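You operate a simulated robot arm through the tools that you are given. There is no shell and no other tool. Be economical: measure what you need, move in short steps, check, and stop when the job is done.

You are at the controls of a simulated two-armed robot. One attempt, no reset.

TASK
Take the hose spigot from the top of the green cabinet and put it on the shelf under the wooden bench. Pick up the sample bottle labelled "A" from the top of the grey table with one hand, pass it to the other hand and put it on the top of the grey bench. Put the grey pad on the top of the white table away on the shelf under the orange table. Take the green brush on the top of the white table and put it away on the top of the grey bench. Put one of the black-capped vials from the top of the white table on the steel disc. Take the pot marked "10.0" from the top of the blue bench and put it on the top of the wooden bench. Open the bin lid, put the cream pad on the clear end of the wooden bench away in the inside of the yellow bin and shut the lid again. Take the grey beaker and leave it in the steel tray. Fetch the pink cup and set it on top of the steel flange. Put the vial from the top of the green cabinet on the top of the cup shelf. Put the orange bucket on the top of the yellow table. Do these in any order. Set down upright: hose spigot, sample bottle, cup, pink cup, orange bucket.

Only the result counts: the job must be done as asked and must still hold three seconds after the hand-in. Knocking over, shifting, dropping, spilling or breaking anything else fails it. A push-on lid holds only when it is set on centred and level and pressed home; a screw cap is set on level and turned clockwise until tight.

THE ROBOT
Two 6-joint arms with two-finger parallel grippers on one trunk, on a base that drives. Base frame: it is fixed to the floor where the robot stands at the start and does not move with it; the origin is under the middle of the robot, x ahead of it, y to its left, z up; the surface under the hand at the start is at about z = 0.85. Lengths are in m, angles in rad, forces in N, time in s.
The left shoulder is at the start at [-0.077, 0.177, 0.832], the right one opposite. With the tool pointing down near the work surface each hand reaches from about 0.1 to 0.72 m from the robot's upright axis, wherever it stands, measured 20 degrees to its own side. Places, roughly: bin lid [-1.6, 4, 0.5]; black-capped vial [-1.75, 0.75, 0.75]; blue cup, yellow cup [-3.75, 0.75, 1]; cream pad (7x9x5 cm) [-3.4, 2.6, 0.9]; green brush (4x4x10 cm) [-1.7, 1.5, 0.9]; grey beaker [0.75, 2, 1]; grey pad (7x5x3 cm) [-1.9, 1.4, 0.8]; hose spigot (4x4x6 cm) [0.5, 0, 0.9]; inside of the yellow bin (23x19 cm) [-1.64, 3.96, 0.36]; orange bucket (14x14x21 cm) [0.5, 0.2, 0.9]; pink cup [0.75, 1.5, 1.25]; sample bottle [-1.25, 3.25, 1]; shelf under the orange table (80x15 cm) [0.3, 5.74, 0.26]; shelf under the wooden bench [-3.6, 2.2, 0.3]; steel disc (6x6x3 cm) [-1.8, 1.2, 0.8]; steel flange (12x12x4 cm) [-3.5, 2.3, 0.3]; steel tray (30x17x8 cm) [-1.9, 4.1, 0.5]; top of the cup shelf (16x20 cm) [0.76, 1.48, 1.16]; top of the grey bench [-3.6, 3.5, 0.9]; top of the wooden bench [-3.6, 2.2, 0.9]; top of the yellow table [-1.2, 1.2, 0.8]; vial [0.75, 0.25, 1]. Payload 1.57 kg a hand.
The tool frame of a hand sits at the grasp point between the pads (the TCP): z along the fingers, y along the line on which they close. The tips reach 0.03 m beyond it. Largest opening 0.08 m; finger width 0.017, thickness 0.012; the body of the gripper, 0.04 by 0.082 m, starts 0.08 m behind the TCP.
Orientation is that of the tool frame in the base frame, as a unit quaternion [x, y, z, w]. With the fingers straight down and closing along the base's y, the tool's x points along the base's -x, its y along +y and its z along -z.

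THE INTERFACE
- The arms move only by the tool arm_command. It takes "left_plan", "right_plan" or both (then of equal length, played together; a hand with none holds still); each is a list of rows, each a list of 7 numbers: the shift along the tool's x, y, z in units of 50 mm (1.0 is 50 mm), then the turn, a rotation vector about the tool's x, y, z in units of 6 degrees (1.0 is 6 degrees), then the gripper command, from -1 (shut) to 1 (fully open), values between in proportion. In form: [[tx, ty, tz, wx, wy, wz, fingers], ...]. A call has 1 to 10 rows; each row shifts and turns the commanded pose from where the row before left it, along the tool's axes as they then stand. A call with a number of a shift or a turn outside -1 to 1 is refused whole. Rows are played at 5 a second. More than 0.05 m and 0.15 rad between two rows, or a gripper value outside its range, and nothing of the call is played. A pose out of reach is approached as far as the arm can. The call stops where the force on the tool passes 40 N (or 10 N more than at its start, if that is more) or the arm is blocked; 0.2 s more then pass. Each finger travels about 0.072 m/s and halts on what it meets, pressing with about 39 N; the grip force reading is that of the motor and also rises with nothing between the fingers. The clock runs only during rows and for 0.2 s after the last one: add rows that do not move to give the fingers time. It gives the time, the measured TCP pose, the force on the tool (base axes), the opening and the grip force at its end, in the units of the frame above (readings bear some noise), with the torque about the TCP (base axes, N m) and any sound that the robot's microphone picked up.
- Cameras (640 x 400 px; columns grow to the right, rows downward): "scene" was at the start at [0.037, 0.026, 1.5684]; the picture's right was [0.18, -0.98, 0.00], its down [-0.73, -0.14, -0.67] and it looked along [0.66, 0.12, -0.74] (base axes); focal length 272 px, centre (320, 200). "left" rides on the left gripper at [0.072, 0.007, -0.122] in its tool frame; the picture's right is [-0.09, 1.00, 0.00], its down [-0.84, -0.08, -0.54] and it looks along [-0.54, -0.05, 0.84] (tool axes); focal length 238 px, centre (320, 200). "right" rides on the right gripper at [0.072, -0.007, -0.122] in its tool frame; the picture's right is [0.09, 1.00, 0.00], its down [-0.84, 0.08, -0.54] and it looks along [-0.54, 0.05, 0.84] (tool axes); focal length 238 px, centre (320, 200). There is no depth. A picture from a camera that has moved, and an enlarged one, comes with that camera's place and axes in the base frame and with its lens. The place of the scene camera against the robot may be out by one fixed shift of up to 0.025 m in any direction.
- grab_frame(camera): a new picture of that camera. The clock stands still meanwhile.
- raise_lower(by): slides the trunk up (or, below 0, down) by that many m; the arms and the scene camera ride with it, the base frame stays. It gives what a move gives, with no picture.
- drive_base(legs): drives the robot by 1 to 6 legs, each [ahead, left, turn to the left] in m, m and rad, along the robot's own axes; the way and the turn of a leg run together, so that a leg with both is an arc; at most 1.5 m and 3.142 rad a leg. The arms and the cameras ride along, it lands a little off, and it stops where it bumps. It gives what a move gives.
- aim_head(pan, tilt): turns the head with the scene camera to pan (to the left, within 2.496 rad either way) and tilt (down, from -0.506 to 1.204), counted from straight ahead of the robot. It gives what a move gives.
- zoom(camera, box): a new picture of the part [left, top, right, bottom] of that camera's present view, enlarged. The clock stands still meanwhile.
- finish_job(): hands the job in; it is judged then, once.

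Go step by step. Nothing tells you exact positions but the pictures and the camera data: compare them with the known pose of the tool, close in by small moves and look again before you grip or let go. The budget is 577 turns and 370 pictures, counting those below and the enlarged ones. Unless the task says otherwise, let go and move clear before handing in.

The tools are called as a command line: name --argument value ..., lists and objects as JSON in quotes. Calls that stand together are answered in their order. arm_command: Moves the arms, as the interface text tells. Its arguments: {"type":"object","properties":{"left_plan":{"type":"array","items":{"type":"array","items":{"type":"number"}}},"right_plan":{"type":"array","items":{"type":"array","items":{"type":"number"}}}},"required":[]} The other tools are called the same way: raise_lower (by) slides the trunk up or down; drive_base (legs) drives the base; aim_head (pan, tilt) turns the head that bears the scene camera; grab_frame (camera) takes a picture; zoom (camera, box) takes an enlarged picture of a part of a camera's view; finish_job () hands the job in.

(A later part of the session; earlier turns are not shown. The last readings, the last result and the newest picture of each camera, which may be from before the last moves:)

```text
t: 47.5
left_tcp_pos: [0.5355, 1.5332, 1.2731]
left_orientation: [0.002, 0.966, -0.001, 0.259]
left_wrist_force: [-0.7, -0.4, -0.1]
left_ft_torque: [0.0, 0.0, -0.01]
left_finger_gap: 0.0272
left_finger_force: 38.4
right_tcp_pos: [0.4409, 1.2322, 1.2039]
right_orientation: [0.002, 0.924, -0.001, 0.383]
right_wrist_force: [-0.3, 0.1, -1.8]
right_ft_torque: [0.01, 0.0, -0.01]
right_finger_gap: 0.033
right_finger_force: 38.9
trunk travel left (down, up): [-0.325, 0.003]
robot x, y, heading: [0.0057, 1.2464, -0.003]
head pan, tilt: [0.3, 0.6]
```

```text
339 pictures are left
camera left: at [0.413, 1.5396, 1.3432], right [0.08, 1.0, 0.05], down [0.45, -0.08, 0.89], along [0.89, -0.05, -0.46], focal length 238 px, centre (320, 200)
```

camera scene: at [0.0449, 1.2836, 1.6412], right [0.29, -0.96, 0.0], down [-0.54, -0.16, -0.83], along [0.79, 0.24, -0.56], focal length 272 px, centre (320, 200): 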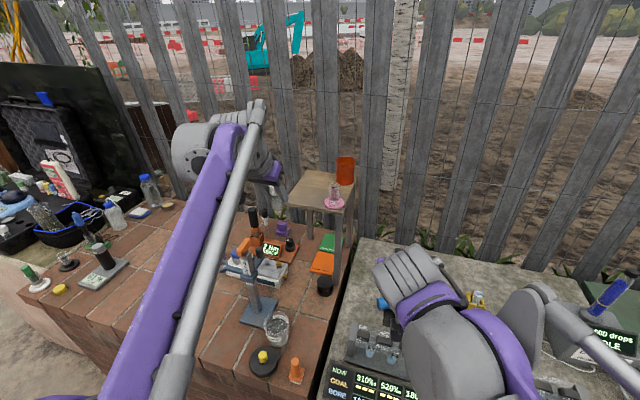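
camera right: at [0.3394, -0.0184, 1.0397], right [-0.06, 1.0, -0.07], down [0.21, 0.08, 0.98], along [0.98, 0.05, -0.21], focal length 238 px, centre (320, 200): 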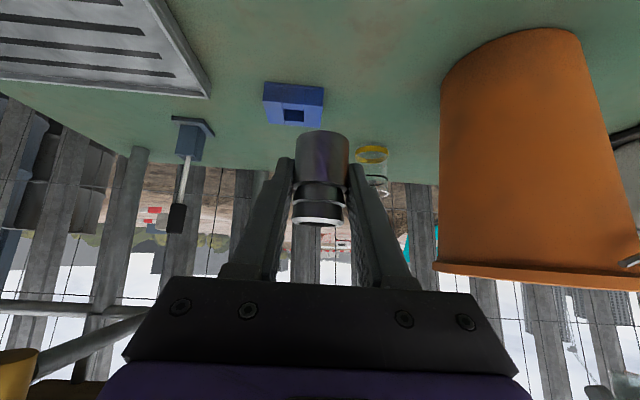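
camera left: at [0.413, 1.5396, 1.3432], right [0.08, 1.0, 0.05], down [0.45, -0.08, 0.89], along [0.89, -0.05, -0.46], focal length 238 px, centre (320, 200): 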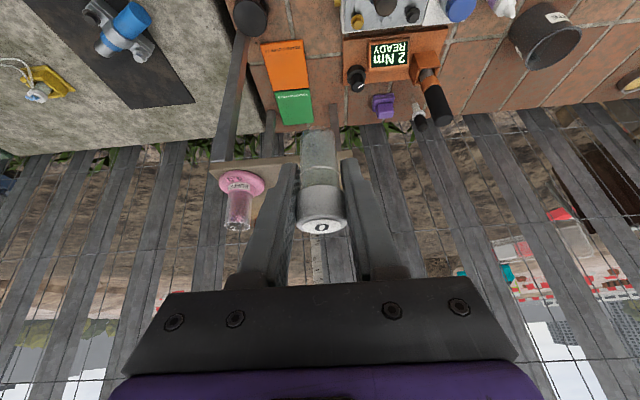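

arm_command --left_plan '[[-0.78, 0, 0.45, 0, 0, 0, -1], [-0.78, 0, 0.45, 0, 0, 0, -1], [-0.78, 0, 0.45, 0, 0, 0, -1], [-0.6, 0, 0.35, 0, 0, 0, -1], [0, 0, 0, 0, 0, 0, -1]]'

grab_frame --camera "left"

zoom --camera "scene" --box '[240, 120, 400, 220]'

```text
t: 48.7
left_tcp_pos: [0.6888, 1.5306, 1.2693]
left_orientation: [0.003, 0.966, -0.001, 0.258]
left_wrist_force: [0.2, 0.1, -0.1]
left_ft_torque: [0.0, -0.01, 0.0]
left_finger_gap: 0.0274
left_finger_force: 37.8
left hand out of reach, approached as far as the arm can: row 4
right_tcp_pos: [0.4414, 1.2308, 1.2048]
right_orientation: [0.002, 0.924, -0.001, 0.383]
right_wrist_force: [-0.9, 0.2, -1.0]
right_ft_torque: [0.01, 0.0, 0.01]
right_finger_gap: 0.0332
right_finger_force: 38.7
trunk travel left (down, up): [-0.325, 0.003]
robot x, y, heading: [0.0022, 1.2442, -0.002]
head pan, tilt: [0.3, 0.6]
```

```text
338 pictures are left
camera left: at [0.5671, 1.5383, 1.3389], right [0.08, 1.0, 0.05], down [0.45, -0.08, 0.89], along [0.89, -0.05, -0.46], focal length 238 px, centre (320, 200)
```

left: 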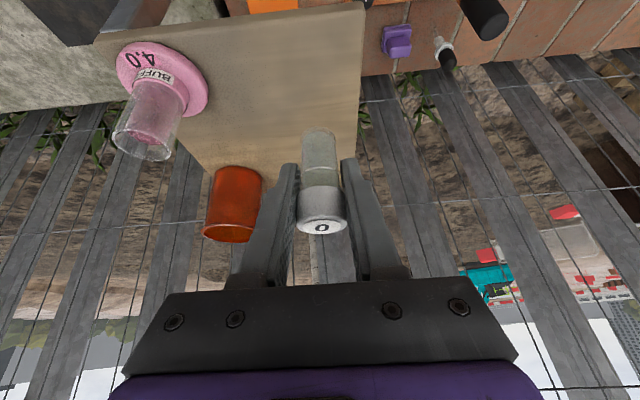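

```text
4.00 times, centred on (320, 170) of scene
camera zoom: at [0.0439, 1.2832, 1.6411], right [0.29, -0.96, 0.0], down [-0.54, -0.16, -0.83], along [0.79, 0.24, -0.56], focal length 1087 px, centre (320, 320)
```

zoom: 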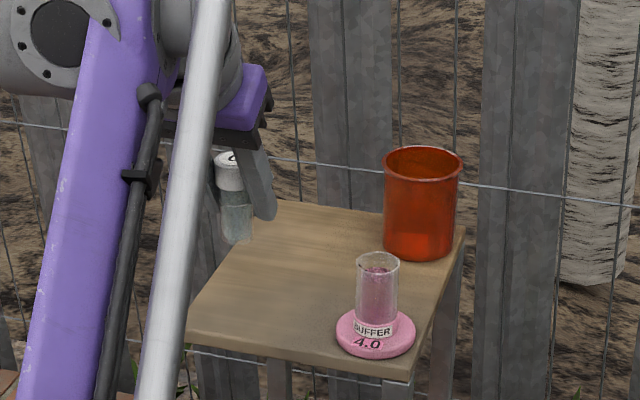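

arm_command --left_plan '[[0.32, 0, 0.97, 0, 0, 0, -1], [0.1, 0, 0.17, 0, 0, 0, -1], [0, 0, 0, 0, 0, 0, -1]]'

grab_frame --camera "left"

zoom --camera "scene" --box '[240, 120, 400, 220]'

```text
refused: row 1 steps farther than a row can; nothing moved
```

```text
336 pictures are left
camera left: at [0.5671, 1.5383, 1.3389], right [0.08, 1.0, 0.05], down [0.45, -0.08, 0.89], along [0.89, -0.05, -0.46], focal length 238 px, centre (320, 200)
```

left: 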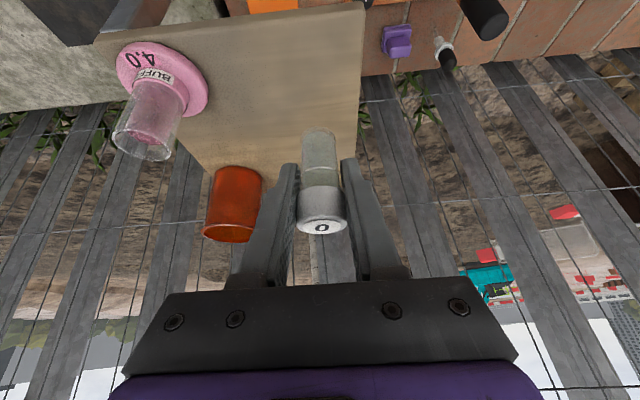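

```text
4.00 times, centred on (320, 170) of scene
camera zoom: at [0.0439, 1.2832, 1.6411], right [0.29, -0.96, 0.0], down [-0.54, -0.16, -0.83], along [0.79, 0.24, -0.56], focal length 1087 px, centre (320, 320)
```

zoom: 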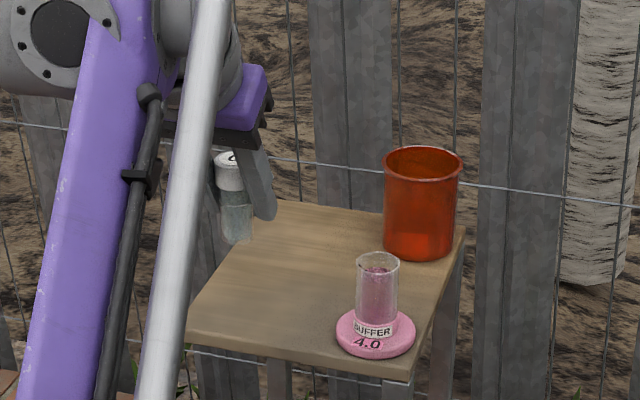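

Keeping row norms under 0.05 m. Descending again.

arm_command --left_plan '[[0.25, 0, 0.72, 0, 0, 0, -1], [0.18, 0, 0.4, 0, 0, 0, -1], [0, 0, 0, 0, 0, 0, -1]]'

grab_frame --camera "left"

zoom --camera "scene" --box '[240, 120, 400, 220]'

```text
t: 49.5
left_tcp_pos: [0.6986, 1.5312, 1.2115]
left_orientation: [0.003, 0.965, 0.0, 0.261]
left_wrist_force: [2.8, 1.3, 13.9]
left_ft_torque: [0.01, -0.14, 0.04]
left_finger_gap: 0.0273
left_finger_force: 37.8
right_tcp_pos: [0.4416, 1.2328, 1.2042]
right_orientation: [0.003, 0.924, -0.001, 0.383]
right_wrist_force: [-0.8, 1.1, -0.4]
right_ft_torque: [0.01, 0.02, -0.01]
right_finger_gap: 0.033
right_finger_force: 39.2
trunk travel left (down, up): [-0.325, 0.003]
robot x, y, heading: [0.0013, 1.2473, -0.001]
head pan, tilt: [0.3, 0.6]
```

```text
334 pictures are left
camera left: at [0.577, 1.5384, 1.2814], right [0.08, 1.0, 0.05], down [0.45, -0.08, 0.89], along [0.89, -0.05, -0.46], focal length 238 px, centre (320, 200)
```

left: 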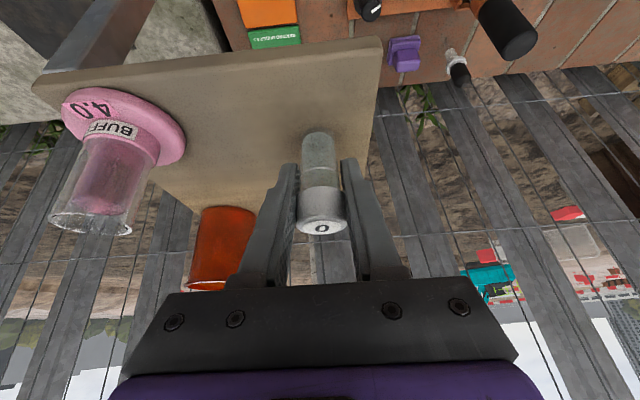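

```text
4.00 times, centred on (320, 170) of scene
camera zoom: at [0.0441, 1.2832, 1.6414], right [0.29, -0.96, 0.0], down [-0.54, -0.16, -0.83], along [0.79, 0.24, -0.56], focal length 1087 px, centre (320, 320)
```

zoom: 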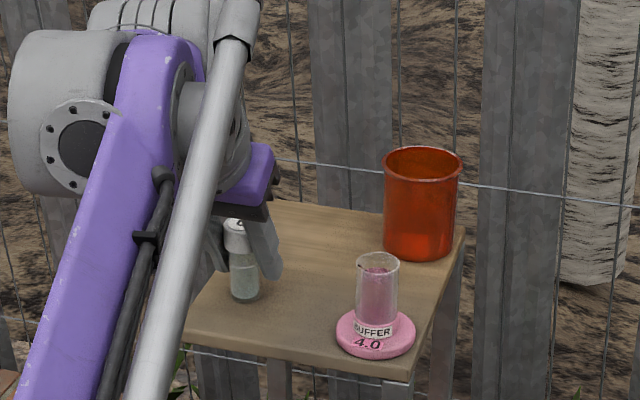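

The vial touched down (shelf top about 1.17). I'll ease off, open, and retreat along the finger axis.

arm_command --left_plan '[[-0.03, 0, -0.06, 0, 0, 0, -1], [0, 0, 0, 0, 0, 0, -0.1], [0, 0, 0, 0, 0, 0, 0.2], [0, 0, 0, 0, 0, 0, 0.2], [0, 0, -0.5, 0, 0, 0, 0.2], [0, 0, -1, 0, 0, 0, 0.2], [0, 0, -0.9, 0, 0, 0, 0.2]]'

grab_frame --camera "left"

```text
t: 51.1
left_tcp_pos: [0.6392, 1.5328, 1.3158]
left_orientation: [0.002, 0.966, -0.001, 0.259]
left_wrist_force: [0.7, 0.5, 0.5]
left_ft_torque: [-0.02, -0.01, 0.01]
left_finger_gap: 0.0482
left_finger_force: 0.1
right_tcp_pos: [0.4414, 1.2318, 1.2044]
right_orientation: [0.003, 0.924, -0.002, 0.383]
right_wrist_force: [0.0, -1.0, -1.2]
right_ft_torque: [-0.01, 0.0, 0.02]
right_finger_gap: 0.0324
right_finger_force: 39.1
trunk travel left (down, up): [-0.325, 0.003]
robot x, y, heading: [0.0014, 1.2446, -0.004]
head pan, tilt: [0.3, 0.6]
```

```text
332 pictures are left
camera left: at [0.5166, 1.5391, 1.3864], right [0.09, 1.0, 0.05], down [0.45, -0.08, 0.89], along [0.89, -0.05, -0.46], focal length 238 px, centre (320, 200)
```

left: 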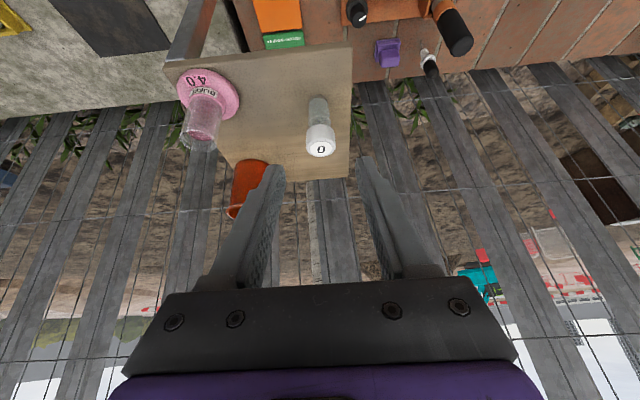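

Vial stands on the shelf. Now tilt the left hand to 45° and move over towards the pink cup.

arm_command --left_plan '[[0, -0.5, 0, 0, -1, 0, 0.6], [0, -0.5, 0, 0, -1, 0, 0.6], [0, -0.5, 0, 0, -0.5, 0, 0.6], [0, -0.72, 0, 0, 0, 0, 0.6], [0.3, 0, 0.3, 0, 0, 0, 0.6], [0, 0, 0, 0, 0, 0, 0.6]]'

grab_frame --camera "left"

```text
t: 52.5
left_tcp_pos: [0.6386, 1.4204, 1.2965]
left_orientation: [0.002, 0.924, -0.001, 0.383]
left_wrist_force: [-0.6, -0.3, -0.4]
left_ft_torque: [-0.02, 0.0, 0.01]
left_finger_gap: 0.064
left_finger_force: 0.1
right_tcp_pos: [0.4411, 1.2313, 1.2041]
right_orientation: [0.002, 0.924, -0.001, 0.383]
right_wrist_force: [-0.2, -0.5, -1.6]
right_ft_torque: [-0.03, -0.02, -0.02]
right_finger_gap: 0.0326
right_finger_force: 39.2
trunk travel left (down, up): [-0.325, 0.003]
robot x, y, heading: [0.0057, 1.2471, -0.009]
head pan, tilt: [0.3, 0.6]
```

```text
331 pictures are left
camera left: at [0.5033, 1.4277, 1.3326], right [0.07, 1.0, 0.07], down [0.21, -0.08, 0.97], along [0.98, -0.05, -0.21], focal length 238 px, centre (320, 200)
```

left: 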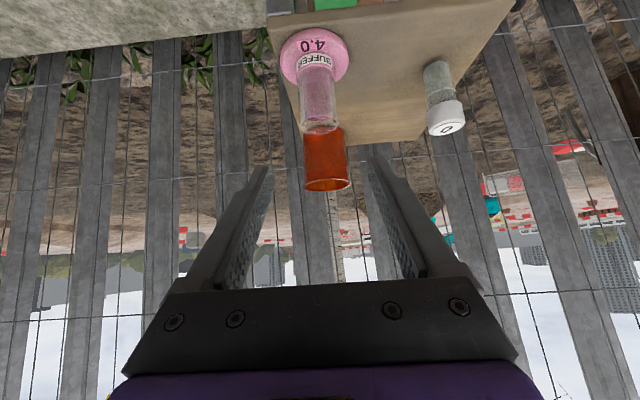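

arm_command --left_plan '[[0.33, 0.03, 0.78, 0, 0, 0, 0.6], [0.33, 0.03, 0.78, 0, 0, 0, 0.6], [0, 0, 0, 0, 0, 0, 0.6]]'

grab_frame --camera "left"

zoom --camera "scene" --box '[240, 120, 400, 220]'

```text
t: 53.3
left_tcp_pos: [0.6701, 1.4234, 1.2187]
left_orientation: [0.002, 0.924, -0.001, 0.382]
left_wrist_force: [-0.7, -0.7, 0.3]
left_ft_torque: [-0.03, 0.0, 0.01]
left_finger_gap: 0.0637
left_finger_force: 0.0
right_tcp_pos: [0.4416, 1.2318, 1.2041]
right_orientation: [0.003, 0.923, -0.001, 0.384]
right_wrist_force: [0.2, 0.1, -1.0]
right_ft_torque: [-0.01, 0.0, 0.0]
right_finger_gap: 0.0327
right_finger_force: 39.1
trunk travel left (down, up): [-0.325, 0.003]
robot x, y, heading: [0.0058, 1.2445, -0.003]
head pan, tilt: [0.3, 0.6]
```

```text
330 pictures are left
camera left: at [0.534, 1.4305, 1.2548], right [0.07, 1.0, 0.07], down [0.21, -0.08, 0.98], along [0.98, -0.05, -0.21], focal length 238 px, centre (320, 200)
```

left: 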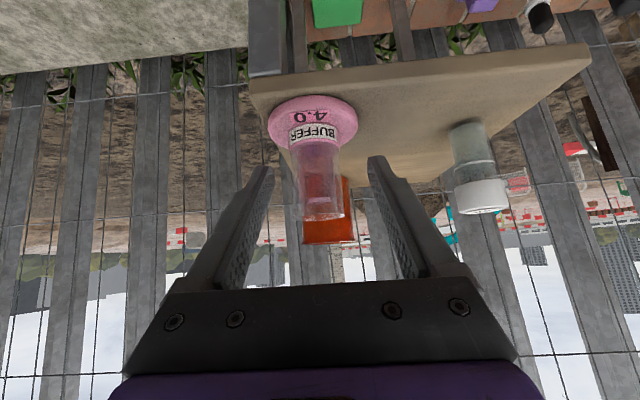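

```text
4.00 times, centred on (320, 170) of scene
camera zoom: at [0.0445, 1.2834, 1.6412], right [0.29, -0.96, 0.0], down [-0.54, -0.16, -0.83], along [0.79, 0.24, -0.56], focal length 1087 px, centre (320, 320)
```

zoom: 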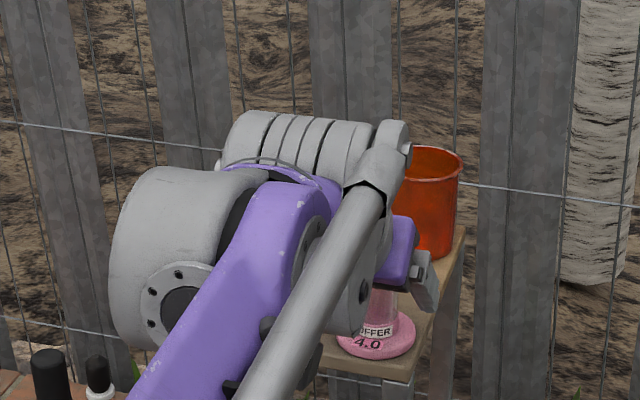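

arm_command --left_plan '[[0.07, 0, 0.07, 0, 0, 0, 0.6], [0, 0, 0, 0, 0, 0, 0.1], [0, 0, 0, 0, 0, 0, -0.3], [0, 0, 0, 0, 0, 0, -0.6], [0, 0, 0, 0, 0, 0, -1], [0, 0, 0, 0, 0, 0, -1]]'

arm_command --left_plan '[[-0.3, 0, -0.3, 0, 0, 0, -1], [-0.6, 0, -0.6, 0, 0, 0, -1], [0, 0, 0, 0, 0, 0, -1]]'

grab_frame --camera "left"

```text
t: 54.7
left_tcp_pos: [0.6709, 1.4232, 1.2137]
left_orientation: [0.003, 0.924, -0.002, 0.383]
left_wrist_force: [-0.2, 0.2, -0.2]
left_ft_torque: [0.01, 0.03, 0.02]
left_finger_gap: 0.0305
left_finger_force: 39.2
right_tcp_pos: [0.4412, 1.2323, 1.2041]
right_orientation: [0.002, 0.924, -0.001, 0.383]
right_wrist_force: [0.2, 0.8, -0.2]
right_ft_torque: [0.04, 0.01, 0.0]
right_finger_gap: 0.0327
right_finger_force: 39.2
trunk travel left (down, up): [-0.325, 0.003]
robot x, y, heading: [0.0014, 1.2453, -0.007]
head pan, tilt: [0.3, 0.6]
```

```text
t: 55.5
left_tcp_pos: [0.6701, 1.4239, 1.2775]
left_orientation: [0.003, 0.924, -0.002, 0.382]
left_wrist_force: [-0.1, -0.3, -1.5]
left_ft_torque: [0.03, 0.01, 0.01]
left_finger_gap: 0.0306
left_finger_force: 38.7
right_tcp_pos: [0.4415, 1.2323, 1.2034]
right_orientation: [0.003, 0.924, -0.001, 0.382]
right_wrist_force: [-0.5, -0.1, -1.2]
right_ft_torque: [0.01, -0.02, -0.01]
right_finger_gap: 0.0325
right_finger_force: 38.6
trunk travel left (down, up): [-0.325, 0.003]
robot x, y, heading: [0.0052, 1.249, -0.009]
head pan, tilt: [0.3, 0.6]
```

```text
328 pictures are left
camera left: at [0.5347, 1.4305, 1.3135], right [0.07, 1.0, 0.07], down [0.21, -0.08, 0.97], along [0.98, -0.05, -0.21], focal length 238 px, centre (320, 200)
```

left: 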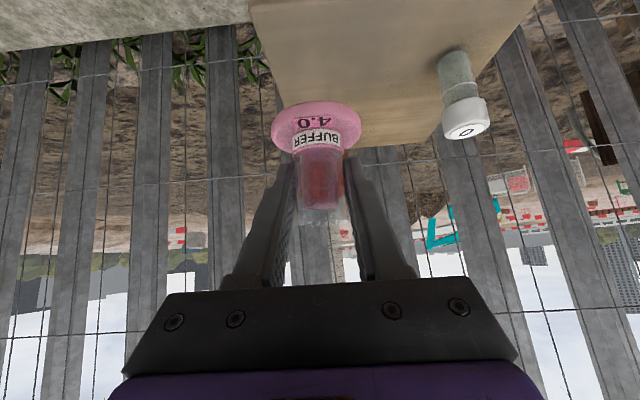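

Pot lifted whole. I'll pull the arms in, then look at the route west.

arm_command --left_plan '[[0.7, 0, -0.7, 0, 0, 0, -1], [0.7, 0, -0.7, 0, 0, 0, -1], [0.7, 0, -0.7, 0, 0, 0, -1], [0.7, 0, -0.7, 0, 0, 0, -1]]'

drive_base --legs '[[-0.35, 0, 0], [0, -1.05, 0], [0, 0, 1.571], [0, 0, 1.571]]'

aim_head --pan 0.0 --tilt 0.4

grab_frame --camera "scene"

```text
t: 56.5
left_tcp_pos: [0.4688, 1.4243, 1.2782]
left_orientation: [0.003, 0.923, -0.001, 0.384]
left_wrist_force: [-0.9, 0.1, -1.3]
left_ft_torque: [-0.02, 0.01, 0.03]
left_finger_gap: 0.0305
left_finger_force: 39.1
right_tcp_pos: [0.4401, 1.2327, 1.2043]
right_orientation: [0.002, 0.924, -0.001, 0.383]
right_wrist_force: [0.5, -0.6, -1.0]
right_ft_torque: [0.0, -0.02, 0.04]
right_finger_gap: 0.0326
right_finger_force: 38.5
trunk travel left (down, up): [-0.325, 0.003]
robot x, y, heading: [0.0054, 1.2421, -0.006]
head pan, tilt: [0.3, 0.6]
```

```text
t: 75.5
left_tcp_pos: [-0.8156, 0.0176, 1.2786]
left_orientation: [0.924, 0.008, -0.383, 0.003]
left_wrist_force: [0.6, 0.3, -0.1]
left_ft_torque: [0.01, 0.0, -0.02]
left_finger_gap: 0.0299
left_finger_force: 39.1
right_tcp_pos: [-0.791, 0.2096, 1.2038]
right_orientation: [0.923, 0.008, -0.384, 0.003]
right_wrist_force: [0.3, -0.4, -1.5]
right_ft_torque: [-0.01, 0.02, -0.01]
right_finger_gap: 0.0329
right_finger_force: 38.9
trunk travel left (down, up): [-0.325, 0.003]
robot x, y, heading: [-0.3523, 0.2064, -3.123]
head pan, tilt: [0.3, 0.6]
```

```text
t: 76.3
left_tcp_pos: [-0.8161, 0.0173, 1.2779]
left_orientation: [0.924, 0.008, -0.383, 0.003]
left_wrist_force: [-0.5, -0.4, -0.9]
left_ft_torque: [0.0, 0.0, 0.0]
left_finger_gap: 0.0301
left_finger_force: 39.9
right_tcp_pos: [-0.7908, 0.2114, 1.2041]
right_orientation: [0.924, 0.008, -0.383, 0.003]
right_wrist_force: [-0.1, 0.3, -1.7]
right_ft_torque: [0.01, -0.05, 0.01]
right_finger_gap: 0.0331
right_finger_force: 39.2
trunk travel left (down, up): [-0.325, 0.003]
robot x, y, heading: [-0.3529, 0.2054, -3.12]
head pan, tilt: [0.0, 0.4]
```

```text
327 pictures are left
camera scene: at [-0.4006, 0.2172, 1.6593], right [-0.02, 1.0, 0.0], down [0.39, 0.01, -0.92], along [-0.92, -0.02, -0.39], focal length 272 px, centre (320, 200)
```

scene: 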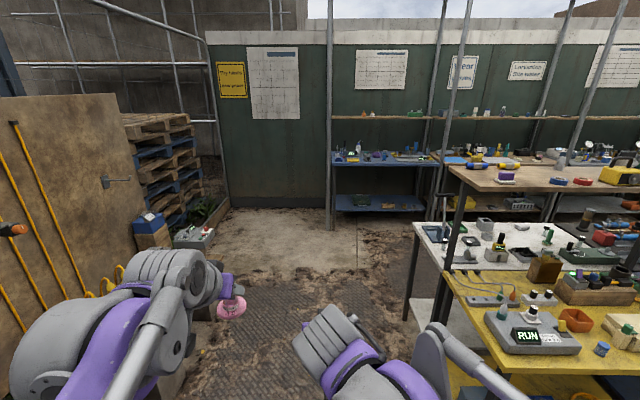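

The aisle west is clear. I'll drive west past the island, then look at the wooden bench.

drive_base --legs '[[1.2, 0, -0.02], [1.15, 0, 0], [0, 0, -0.8]]'

grab_frame --camera "scene"

```text
t: 89.9
left_tcp_pos: [-3.1505, 0.4024, 1.2793]
left_orientation: [0.851, -0.359, -0.353, -0.149]
left_wrist_force: [0.2, 0.3, -1.8]
left_ft_torque: [0.0, -0.03, -0.01]
left_finger_gap: 0.0303
left_finger_force: 39.2
right_tcp_pos: [-2.9914, 0.5159, 1.2036]
right_orientation: [0.851, -0.359, -0.353, -0.149]
right_wrist_force: [-0.9, 0.8, -0.6]
right_ft_torque: [-0.01, -0.07, 0.01]
right_finger_gap: 0.0325
right_finger_force: 38.7
trunk travel left (down, up): [-0.325, 0.003]
robot x, y, heading: [-2.697, 0.1899, 2.342]
head pan, tilt: [0.0, 0.4]
```

```text
326 pictures are left
camera scene: at [-2.728, 0.24, 1.6594], right [0.72, 0.7, 0.0], down [0.27, -0.28, -0.92], along [-0.64, 0.66, -0.39], focal length 272 px, centre (320, 200)
```

scene: 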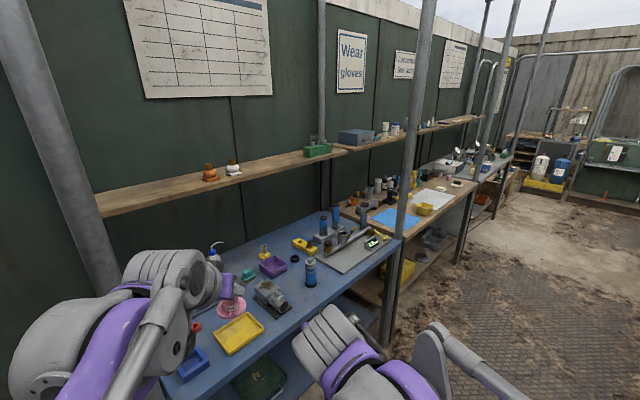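

drive_base --legs '[[0, 0, 0.8], [0, -1.0, 0], [0, -0.95, 0]]'

aim_head --pan 0.0 --tilt 0.75

grab_frame --camera "scene"

```text
t: 109.4
left_tcp_pos: [-3.1659, 1.9672, 1.2787]
left_orientation: [0.924, 0.0, -0.383, 0.0]
left_wrist_force: [0.6, 0.0, -0.8]
left_ft_torque: [0.03, -0.02, 0.0]
left_finger_gap: 0.0301
left_finger_force: 39.0
right_tcp_pos: [-3.1368, 2.1614, 1.204]
right_orientation: [0.924, 0.001, -0.383, 0.0]
right_wrist_force: [0.4, 1.1, -1.1]
right_ft_torque: [-0.01, 0.03, 0.01]
right_finger_gap: 0.0328
right_finger_force: 39.0
trunk travel left (down, up): [-0.325, 0.003]
robot x, y, heading: [-2.6967, 2.1491, 3.141]
head pan, tilt: [0.0, 0.4]
```

```text
t: 110.2
left_tcp_pos: [-3.1663, 1.9674, 1.2785]
left_orientation: [0.924, 0.0, -0.383, -0.001]
left_wrist_force: [0.1, 0.0, 0.1]
left_ft_torque: [0.01, 0.01, -0.02]
left_finger_gap: 0.0297
left_finger_force: 38.9
right_tcp_pos: [-3.1371, 2.1602, 1.2034]
right_orientation: [0.924, 0.0, -0.382, -0.001]
right_wrist_force: [0.3, -0.7, -0.8]
right_ft_torque: [0.04, 0.02, -0.01]
right_finger_gap: 0.0327
right_finger_force: 38.9
trunk travel left (down, up): [-0.325, 0.003]
robot x, y, heading: [-2.6986, 2.1464, 3.145]
head pan, tilt: [0.0, 0.75]
```

```text
325 pictures are left
camera scene: at [-2.7377, 2.1597, 1.6283], right [0.0, 1.0, 0.0], down [0.68, 0.0, -0.73], along [-0.73, 0.0, -0.68], focal length 272 px, centre (320, 200)
```

scene: 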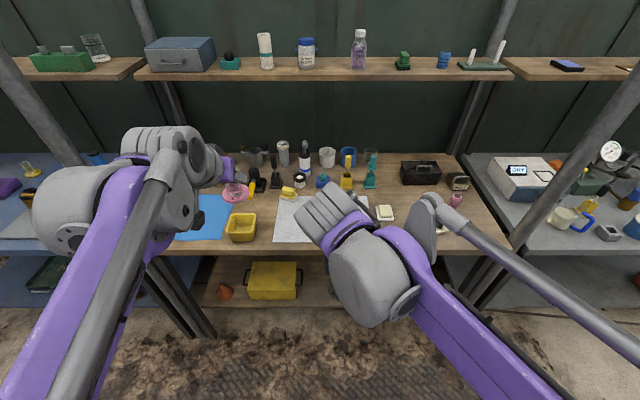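

The bench edge is at x≈-3.31. I'll lower the trunk to look at the shelf underneath.

raise_lower --by -0.325

grab_frame --camera "scene"

grab_frame --camera "right"

```text
t: 113.4
left_tcp_pos: [-3.1652, 1.9671, 0.953]
left_orientation: [0.924, 0.0, -0.383, -0.001]
left_wrist_force: [0.9, 0.1, -1.7]
left_ft_torque: [-0.01, -0.01, 0.0]
left_finger_gap: 0.0301
left_finger_force: 38.7
right_tcp_pos: [-3.1365, 2.16, 0.8783]
right_orientation: [0.924, -0.001, -0.383, -0.001]
right_wrist_force: [0.8, 0.3, -1.0]
right_ft_torque: [0.02, 0.0, 0.01]
right_finger_gap: 0.033
right_finger_force: 39.2
trunk travel left (down, up): [0.0, 0.328]
robot x, y, heading: [-2.699, 2.1471, 3.143]
head pan, tilt: [0.0, 0.75]
```

```text
324 pictures are left
camera scene: at [-2.7903, 2.1598, 1.2975], right [0.0, 1.0, 0.0], down [0.68, 0.0, -0.73], along [-0.73, 0.0, -0.68], focal length 272 px, centre (320, 200)
```

scene: 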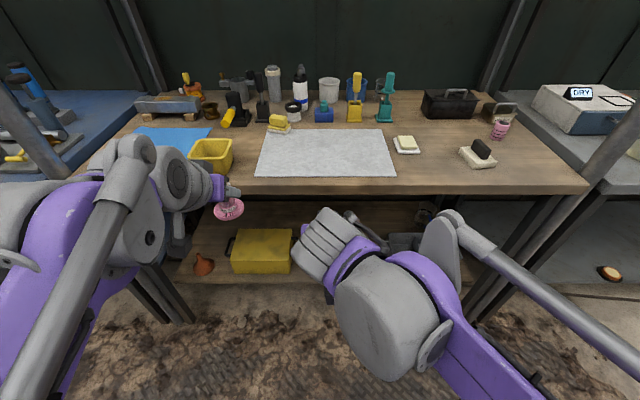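

```text
323 pictures are left
camera right: at [-2.9986, 2.168, 0.9136], right [0.06, -1.0, -0.07], down [-0.21, -0.08, 0.98], along [-0.98, -0.05, -0.21], focal length 238 px, centre (320, 200)
```

right: 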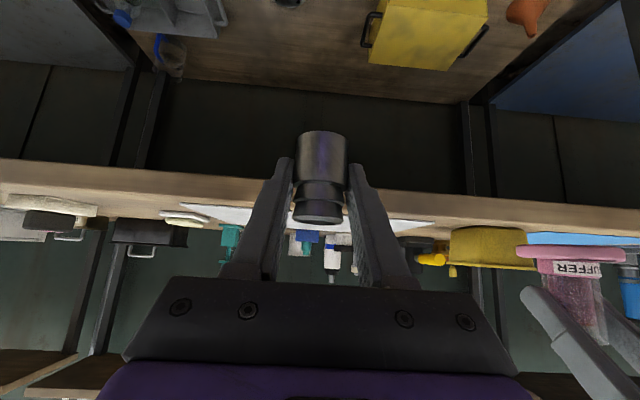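

arm_command --right_plan '[[0.7, 0, 0.7, 0, 0, 0, -1], [0.7, 0, 0.7, 0, 0, 0, -1], [0.7, 0, 0.7, 0, 0, 0, -1], [0.7, 0, 0.7, 0, 0, 0, -1], [0.7, 0, 0.7, 0, 0, 0, -1]]'

grab_frame --camera "right"

grab_frame --camera "scene"

```text
t: 114.6
left_tcp_pos: [-3.1675, 1.9658, 0.9534]
left_orientation: [0.924, -0.001, -0.382, -0.001]
left_wrist_force: [0.1, -0.7, -1.1]
left_ft_torque: [-0.02, 0.01, 0.02]
left_finger_gap: 0.0302
left_finger_force: 38.6
right_tcp_pos: [-3.1381, 2.1582, 0.6309]
right_orientation: [0.924, 0.0, -0.383, 0.0]
right_wrist_force: [0.0, 0.1, -1.0]
right_ft_torque: [0.02, 0.0, -0.02]
right_finger_gap: 0.0328
right_finger_force: 38.8
trunk travel left (down, up): [0.0, 0.328]
robot x, y, heading: [-2.6957, 2.1473, 3.146]
head pan, tilt: [0.0, 0.75]
```

```text
322 pictures are left
camera right: at [-3.0007, 2.1666, 0.6665], right [0.06, -1.0, -0.07], down [-0.21, -0.08, 0.97], along [-0.98, -0.05, -0.21], focal length 238 px, centre (320, 200)
```

right: 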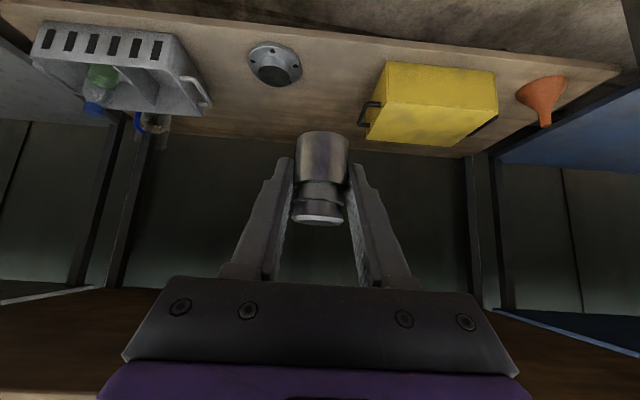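

```text
321 pictures are left
camera scene: at [-2.7909, 2.1596, 1.2975], right [0.0, 1.0, 0.0], down [0.68, 0.0, -0.73], along [-0.73, 0.0, -0.68], focal length 272 px, centre (320, 200)
```

scene: 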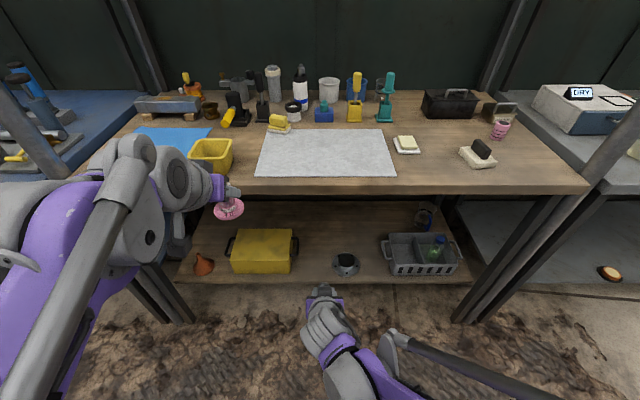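

Flange is at about (-3.40, 2.25) near the shelf front; free space for the spigot is at about (-3.50, 2.16). I'll pull the left hand back, lower the right one, then drive in a little.

arm_command --right_plan '[[0.7, 0, 0.7, 0, 0, 0, -1], [0.7, 0, 0.7, 0, 0, 0, -1], [0.7, 0, 0.7, 0, 0, 0, -1], [0.7, 0, 0.7, 0, 0, 0, -1]]' --left_plan '[[0.7, 0, -0.7, 0, 0, 0, -1], [0.7, 0, -0.7, 0, 0, 0, -1], [-0.7, 0, -0.7, 0, 0, 0, -1], [0, 0, 0, 0, 0, 0, -1]]'

drive_base --legs '[[0.13, 0, 0]]'

grab_frame --camera "right"

grab_frame --camera "scene"

```text
t: 115.6
left_tcp_pos: [-3.0649, 1.9683, 1.0023]
left_orientation: [0.924, 0.0, -0.383, 0.0]
left_wrist_force: [0.2, 0.2, -0.7]
left_ft_torque: [0.0, -0.02, -0.03]
left_finger_gap: 0.0302
left_finger_force: 38.4
right_tcp_pos: [-3.1359, 2.1604, 0.4329]
right_orientation: [0.924, 0.0, -0.383, 0.001]
right_wrist_force: [-0.2, 0.2, -1.4]
right_ft_torque: [0.02, -0.01, -0.01]
right_finger_gap: 0.0326
right_finger_force: 38.9
trunk travel left (down, up): [0.0, 0.328]
robot x, y, heading: [-2.7008, 2.1461, 3.14]
head pan, tilt: [0.0, 0.75]
```

```text
t: 116.9
left_tcp_pos: [-3.1946, 1.9673, 1.0019]
left_orientation: [0.924, 0.001, -0.383, 0.0]
left_wrist_force: [-0.1, 0.5, -0.7]
left_ft_torque: [-0.03, 0.0, 0.04]
left_finger_gap: 0.0301
left_finger_force: 39.0
right_tcp_pos: [-3.2649, 2.1598, 0.4328]
right_orientation: [0.924, 0.002, -0.383, 0.001]
right_wrist_force: [-0.1, -0.3, -0.7]
right_ft_torque: [0.0, -0.03, 0.03]
right_finger_gap: 0.033
right_finger_force: 39.6
trunk travel left (down, up): [0.0, 0.328]
robot x, y, heading: [-2.8309, 2.148, -3.144]
head pan, tilt: [0.0, 0.75]
```

```text
320 pictures are left
camera right: at [-3.127, 2.1688, 0.468], right [0.07, -1.0, -0.07], down [-0.21, -0.08, 0.97], along [-0.98, -0.05, -0.21], focal length 238 px, centre (320, 200)
```

right: 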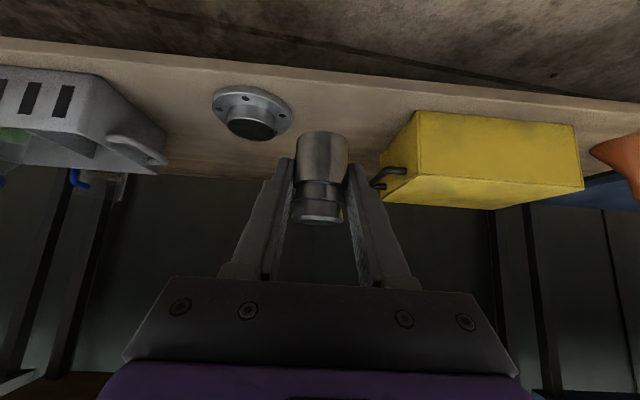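

```text
319 pictures are left
camera scene: at [-2.9208, 2.1596, 1.2975], right [0.0, 1.0, 0.0], down [0.68, 0.0, -0.73], along [-0.73, 0.0, -0.68], focal length 272 px, centre (320, 200)
```

scene: 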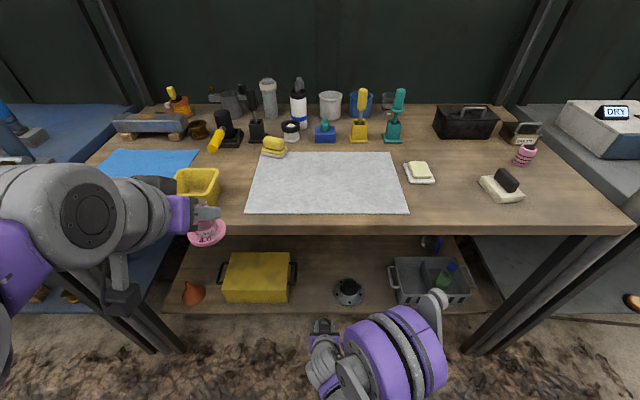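

arm_command --right_plan '[[-0.66, 0, 0.66, 0, 0, 0, -1], [-0.66, 0, 0.66, 0, 0, 0, -1], [-0.66, 0, 0.66, 0, 0, 0, -1], [-0.66, 0, 0.66, 0, 0, 0, -1], [-0.66, 0, 0.66, 0, 0, 0, -1], [0.6, 0, 0.6, 0, 0, 0, -1], [0, 0, 0, 0, 0, 0, -1]]'

grab_frame --camera "right"

```text
t: 118.5
left_tcp_pos: [-3.195, 1.967, 1.0011]
left_orientation: [0.924, 0.001, -0.383, 0.001]
left_wrist_force: [0.1, -0.1, -0.9]
left_ft_torque: [-0.02, -0.04, 0.01]
left_finger_gap: 0.0303
left_finger_force: 38.9
right_tcp_pos: [-3.4968, 2.1582, 0.3895]
right_orientation: [0.924, 0.001, -0.382, 0.0]
right_wrist_force: [-0.6, -0.2, -1.0]
right_ft_torque: [0.01, -0.03, -0.01]
right_finger_gap: 0.0329
right_finger_force: 38.7
trunk travel left (down, up): [0.0, 0.328]
robot x, y, heading: [-2.8269, 2.1469, -3.14]
head pan, tilt: [0.0, 0.75]
```

```text
318 pictures are left
camera right: at [-3.3585, 2.1663, 0.4244], right [0.07, -1.0, -0.07], down [-0.21, -0.08, 0.98], along [-0.98, -0.05, -0.21], focal length 238 px, centre (320, 200)
```

right: 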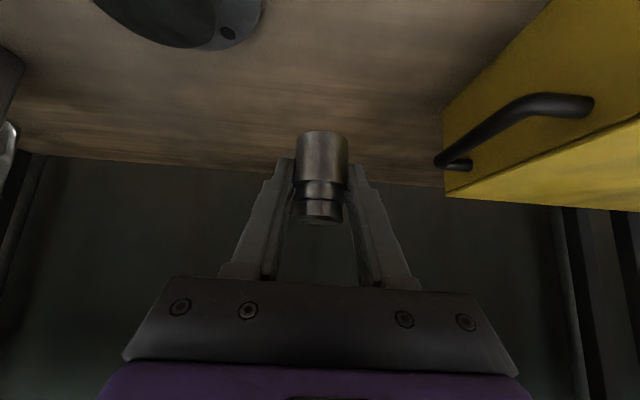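

arm_command --right_plan '[[0.35, 0, 0.35, 0, 0, 0, -1], [0.28, 0, 0.28, 0, 0, 0, -1], [0, 0, 0, 0, 0, 0, -1]]'

grab_frame --camera "right"

```text
t: 119.3
left_tcp_pos: [-3.1948, 1.9675, 1.0027]
left_orientation: [0.924, 0.001, -0.382, 0.0]
left_wrist_force: [0.2, 0.1, -1.1]
left_ft_torque: [0.02, -0.01, 0.0]
left_finger_gap: 0.0303
left_finger_force: 39.2
right_tcp_pos: [-3.4991, 2.159, 0.3468]
right_orientation: [0.924, 0.001, -0.383, 0.0]
right_wrist_force: [0.0, 0.3, -0.9]
right_ft_torque: [0.02, 0.01, -0.01]
right_finger_gap: 0.0329
right_finger_force: 38.7
trunk travel left (down, up): [0.0, 0.328]
robot x, y, heading: [-2.8293, 2.1498, -3.14]
head pan, tilt: [0.0, 0.75]
```

```text
317 pictures are left
camera right: at [-3.3595, 2.1676, 0.381], right [0.07, -1.0, -0.07], down [-0.21, -0.08, 0.98], along [-0.98, -0.05, -0.21], focal length 238 px, centre (320, 200)
```

right: 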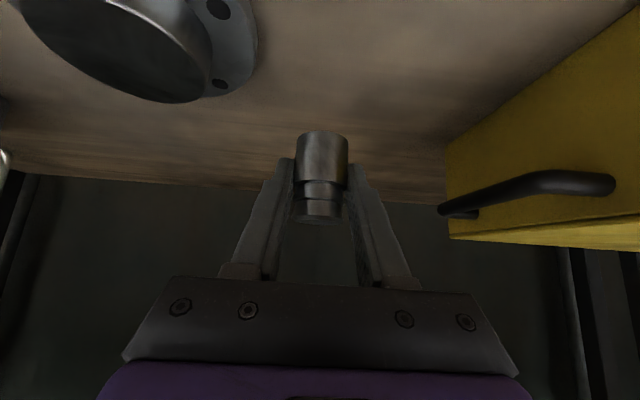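

arm_command --right_plan '[[0.07, 0, 0.07, 0, 0, 0, -1], [0.07, 0, 0.07, 0, 0, 0, -1], [0, 0, 0, 0, 0, 0, -1]]'

arm_command --right_plan '[[0.07, 0, 0.07, 0, 0, 0, -1], [0, 0, 0, 0, 0, 0, -1]]'

```text
t: 120.1
left_tcp_pos: [-3.1958, 1.9676, 1.0029]
left_orientation: [0.924, 0.001, -0.382, 0.001]
left_wrist_force: [0.0, 0.2, -0.8]
left_ft_torque: [0.0, 0.02, 0.03]
left_finger_gap: 0.0302
left_finger_force: 38.9
right_tcp_pos: [-3.4973, 2.1587, 0.3367]
right_orientation: [0.924, 0.0, -0.383, 0.0]
right_wrist_force: [-0.1, 0.7, -1.4]
right_ft_torque: [0.0, -0.05, 0.0]
right_finger_gap: 0.0326
right_finger_force: 39.0
trunk travel left (down, up): [0.0, 0.328]
robot x, y, heading: [-2.8256, 2.1497, -3.142]
head pan, tilt: [0.0, 0.75]
```

```text
t: 120.7
left_tcp_pos: [-3.1943, 1.9673, 1.0031]
left_orientation: [0.924, 0.001, -0.382, 0.0]
left_wrist_force: [0.1, 0.0, -0.3]
left_ft_torque: [-0.01, 0.01, -0.02]
left_finger_gap: 0.03
left_finger_force: 39.5
right_tcp_pos: [-3.4975, 2.1598, 0.3314]
right_orientation: [0.924, 0.0, -0.383, -0.001]
right_wrist_force: [-0.1, -0.2, -1.1]
right_ft_torque: [-0.01, -0.02, 0.01]
right_finger_gap: 0.0332
right_finger_force: 39.4
trunk travel left (down, up): [0.0, 0.328]
robot x, y, heading: [-2.8269, 2.1479, -3.143]
head pan, tilt: [0.0, 0.75]
```

arm_command --right_plan '[[0.06, 0, 0.06, 0, 0, 0, -1], [0, 0, 0, 0, 0, 0, -1]]'

arm_command --right_plan '[[0.06, 0, 0.06, 0, 0, 0, -1], [0, 0, 0, 0, 0, 0, -1]]'

```text
t: 121.3
left_tcp_pos: [-3.1949, 1.9679, 1.0023]
left_orientation: [0.924, 0.001, -0.382, 0.001]
left_wrist_force: [-0.4, 0.0, -1.2]
left_ft_torque: [0.02, 0.01, 0.04]
left_finger_gap: 0.03
left_finger_force: 39.3
right_tcp_pos: [-3.4976, 2.1595, 0.328]
right_orientation: [0.924, -0.001, -0.382, 0.0]
right_wrist_force: [0.3, -0.1, -1.4]
right_ft_torque: [-0.03, 0.02, 0.01]
right_finger_gap: 0.0325
right_finger_force: 38.8
trunk travel left (down, up): [0.0, 0.328]
robot x, y, heading: [-2.8293, 2.147, -3.143]
head pan, tilt: [0.0, 0.75]
```

```text
t: 121.9
left_tcp_pos: [-3.196, 1.9684, 1.0023]
left_orientation: [0.924, 0.001, -0.382, 0.001]
left_wrist_force: [0.5, -0.4, -1.8]
left_ft_torque: [0.04, -0.01, -0.01]
left_finger_gap: 0.03
left_finger_force: 39.4
right_tcp_pos: [-3.4974, 2.16, 0.3229]
right_orientation: [0.924, -0.001, -0.382, 0.0]
right_wrist_force: [-0.8, 0.1, -0.7]
right_ft_torque: [-0.04, 0.0, 0.01]
right_finger_gap: 0.0327
right_finger_force: 39.2
trunk travel left (down, up): [0.0, 0.328]
robot x, y, heading: [-2.8277, 2.1453, -3.141]
head pan, tilt: [0.0, 0.75]
```

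zoom --camera "right" --box '[240, 100, 400, 200]'

arm_command --right_plan '[[0.06, 0, 0.06, 0, 0, 0, -1], [0, 0, 0, 0, 0, 0, -1]]'

arm_command --right_plan '[[0.06, 0, 0.06, 0, 0, 0, -1], [0, 0, 0, 0, 0, 0, -1]]'

```text
4.00 times, centred on (320, 150) of right
camera zoom: at [-3.3595, 2.1686, 0.3583], right [0.07, -1.0, -0.07], down [-0.21, -0.08, 0.98], along [-0.98, -0.05, -0.21], focal length 953 px, centre (320, 400)
```

zoom: 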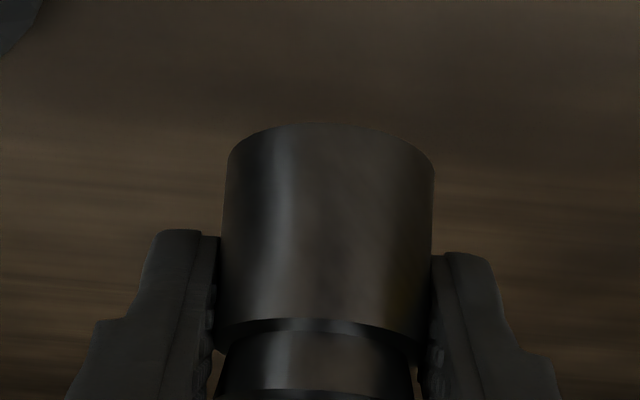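

```text
t: 122.5
left_tcp_pos: [-3.1946, 1.9671, 1.003]
left_orientation: [0.924, 0.001, -0.383, 0.0]
left_wrist_force: [0.1, 0.0, -0.8]
left_ft_torque: [-0.01, -0.02, -0.01]
left_finger_gap: 0.0299
left_finger_force: 39.0
right_tcp_pos: [-3.4978, 2.1609, 0.318]
right_orientation: [0.924, 0.0, -0.383, 0.0]
right_wrist_force: [0.0, -0.7, -1.2]
right_ft_torque: [0.01, 0.02, -0.01]
right_finger_gap: 0.0328
right_finger_force: 38.9
trunk travel left (down, up): [0.0, 0.328]
robot x, y, heading: [-2.8282, 2.1471, -3.145]
head pan, tilt: [0.0, 0.75]
```

```text
t: 123.1
left_tcp_pos: [-3.195, 1.9663, 1.0019]
left_orientation: [0.924, 0.001, -0.382, 0.0]
left_wrist_force: [0.3, 0.9, -0.3]
left_ft_torque: [0.04, -0.04, 0.0]
left_finger_gap: 0.0303
left_finger_force: 38.8
right_tcp_pos: [-3.4975, 2.1596, 0.3147]
right_orientation: [0.924, 0.0, -0.382, 0.0]
right_wrist_force: [-0.1, 0.2, -0.9]
right_ft_torque: [-0.01, -0.02, -0.01]
right_finger_gap: 0.0329
right_finger_force: 39.2
trunk travel left (down, up): [0.0, 0.328]
robot x, y, heading: [-2.8293, 2.146, -3.137]
head pan, tilt: [0.0, 0.75]
```

arm_command --right_plan '[[0.06, 0, 0.06, 0, 0, 0, -1], [0.06, 0, 0.06, 0, 0, 0, -1], [0, 0, 0, 0, 0, 0, -1]]'

grab_frame --camera "right"

```text
t: 123.9
left_tcp_pos: [-3.1943, 1.9687, 1.0018]
left_orientation: [0.924, 0.001, -0.383, 0.0]
left_wrist_force: [-0.4, -0.3, -1.9]
left_ft_torque: [0.01, -0.02, 0.02]
left_finger_gap: 0.0302
left_finger_force: 38.6
right_tcp_pos: [-3.4983, 2.1607, 0.3061]
right_orientation: [0.924, 0.0, -0.383, 0.001]
right_wrist_force: [-0.1, -0.2, -1.4]
right_ft_torque: [0.01, 0.0, 0.01]
right_finger_gap: 0.0329
right_finger_force: 39.4
trunk travel left (down, up): [0.0, 0.328]
robot x, y, heading: [-2.8284, 2.1467, -3.14]
head pan, tilt: [0.0, 0.75]
```

```text
315 pictures are left
camera right: at [-3.3601, 2.1686, 0.3407], right [0.07, -1.0, -0.07], down [-0.21, -0.08, 0.98], along [-0.98, -0.05, -0.21], focal length 238 px, centre (320, 200)
```

right: 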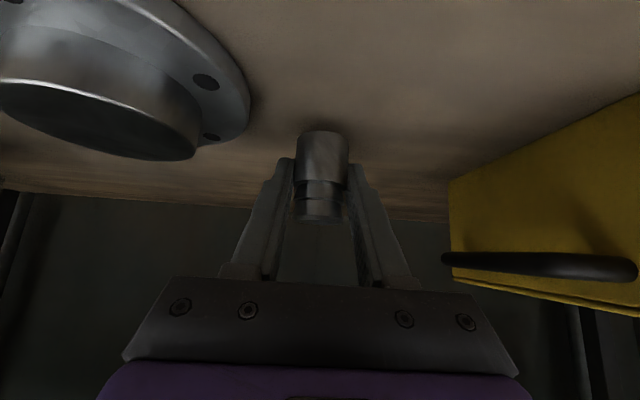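

arm_command --right_plan '[[0.06, 0, 0.06, 0, 0, 0, -1], [0.06, 0, 0.06, 0, 0, 0, -1], [0, 0, 0, 0, 0, 0, -1]]'

arm_command --right_plan '[[0.06, 0, 0.06, 0, 0, 0, -1], [0, 0, 0, 0, 0, 0, -1]]'

```text
t: 124.7
left_tcp_pos: [-3.1947, 1.9676, 1.0015]
left_orientation: [0.924, 0.001, -0.382, 0.0]
left_wrist_force: [1.0, -0.4, -1.4]
left_ft_torque: [-0.02, 0.0, 0.03]
left_finger_gap: 0.0299
left_finger_force: 38.8
right_tcp_pos: [-3.4984, 2.161, 0.2972]
right_orientation: [0.924, -0.001, -0.383, -0.001]
right_wrist_force: [-0.3, -0.1, -1.3]
right_ft_torque: [0.02, -0.02, 0.0]
right_finger_gap: 0.0329
right_finger_force: 38.3
trunk travel left (down, up): [0.0, 0.328]
robot x, y, heading: [-2.8302, 2.1494, -3.139]
head pan, tilt: [0.0, 0.75]
```

```text
t: 125.3
left_tcp_pos: [-3.1929, 1.9675, 1.0018]
left_orientation: [0.923, 0.001, -0.384, 0.0]
left_wrist_force: [-0.5, 0.1, -1.3]
left_ft_torque: [0.01, 0.0, -0.01]
left_finger_gap: 0.0303
left_finger_force: 38.6
right_tcp_pos: [-3.4991, 2.1602, 0.2937]
right_orientation: [0.923, 0.001, -0.384, 0.001]
right_wrist_force: [0.4, 1.9, 14.0]
right_ft_torque: [0.03, -0.04, -0.01]
right_finger_gap: 0.0327
right_finger_force: 39.2
trunk travel left (down, up): [0.0, 0.328]
robot x, y, heading: [-2.8279, 2.1456, -3.138]
head pan, tilt: [0.0, 0.75]
```

Touched down (shelf at about z=0.264). Easing off, releasing, and retreating.

arm_command --right_plan '[[-0.03, 0, -0.03, 0, 0, 0, -1], [0, 0, 0, 0, 0, 0, -0.1], [0, 0, 0, 0, 0, 0, 0.2], [0, 0, 0, 0, 0, 0, 0.2], [0, 0, -0.5, 0, 0, 0, 0.2], [0, 0, -1, 0, 0, 0, 0.2], [0, 0, -1, 0, 0, 0, 0.2]]'

grab_frame --camera "right"

```text
t: 126.9
left_tcp_pos: [-3.1938, 1.9676, 1.0028]
left_orientation: [0.924, 0.001, -0.383, 0.0]
left_wrist_force: [1.2, -0.4, -1.6]
left_ft_torque: [0.02, -0.03, 0.0]
left_finger_gap: 0.0298
left_finger_force: 38.6
right_tcp_pos: [-3.4089, 2.1639, 0.3843]
right_orientation: [0.924, 0.001, -0.383, 0.001]
right_wrist_force: [-0.1, -0.3, 1.5]
right_ft_torque: [-0.01, 0.01, -0.03]
right_finger_gap: 0.0481
right_finger_force: 0.1
trunk travel left (down, up): [0.0, 0.328]
robot x, y, heading: [-2.8265, 2.1502, -3.138]
head pan, tilt: [0.0, 0.75]
```

```text
314 pictures are left
camera right: at [-3.2711, 2.1715, 0.4191], right [0.07, -1.0, -0.07], down [-0.21, -0.08, 0.98], along [-0.98, -0.05, -0.21], focal length 238 px, centre (320, 200)
```

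right: 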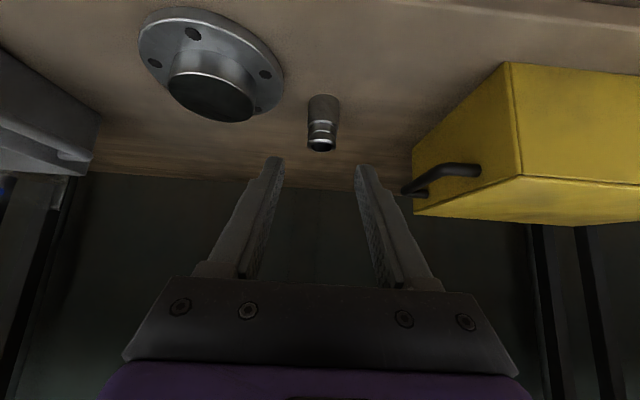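

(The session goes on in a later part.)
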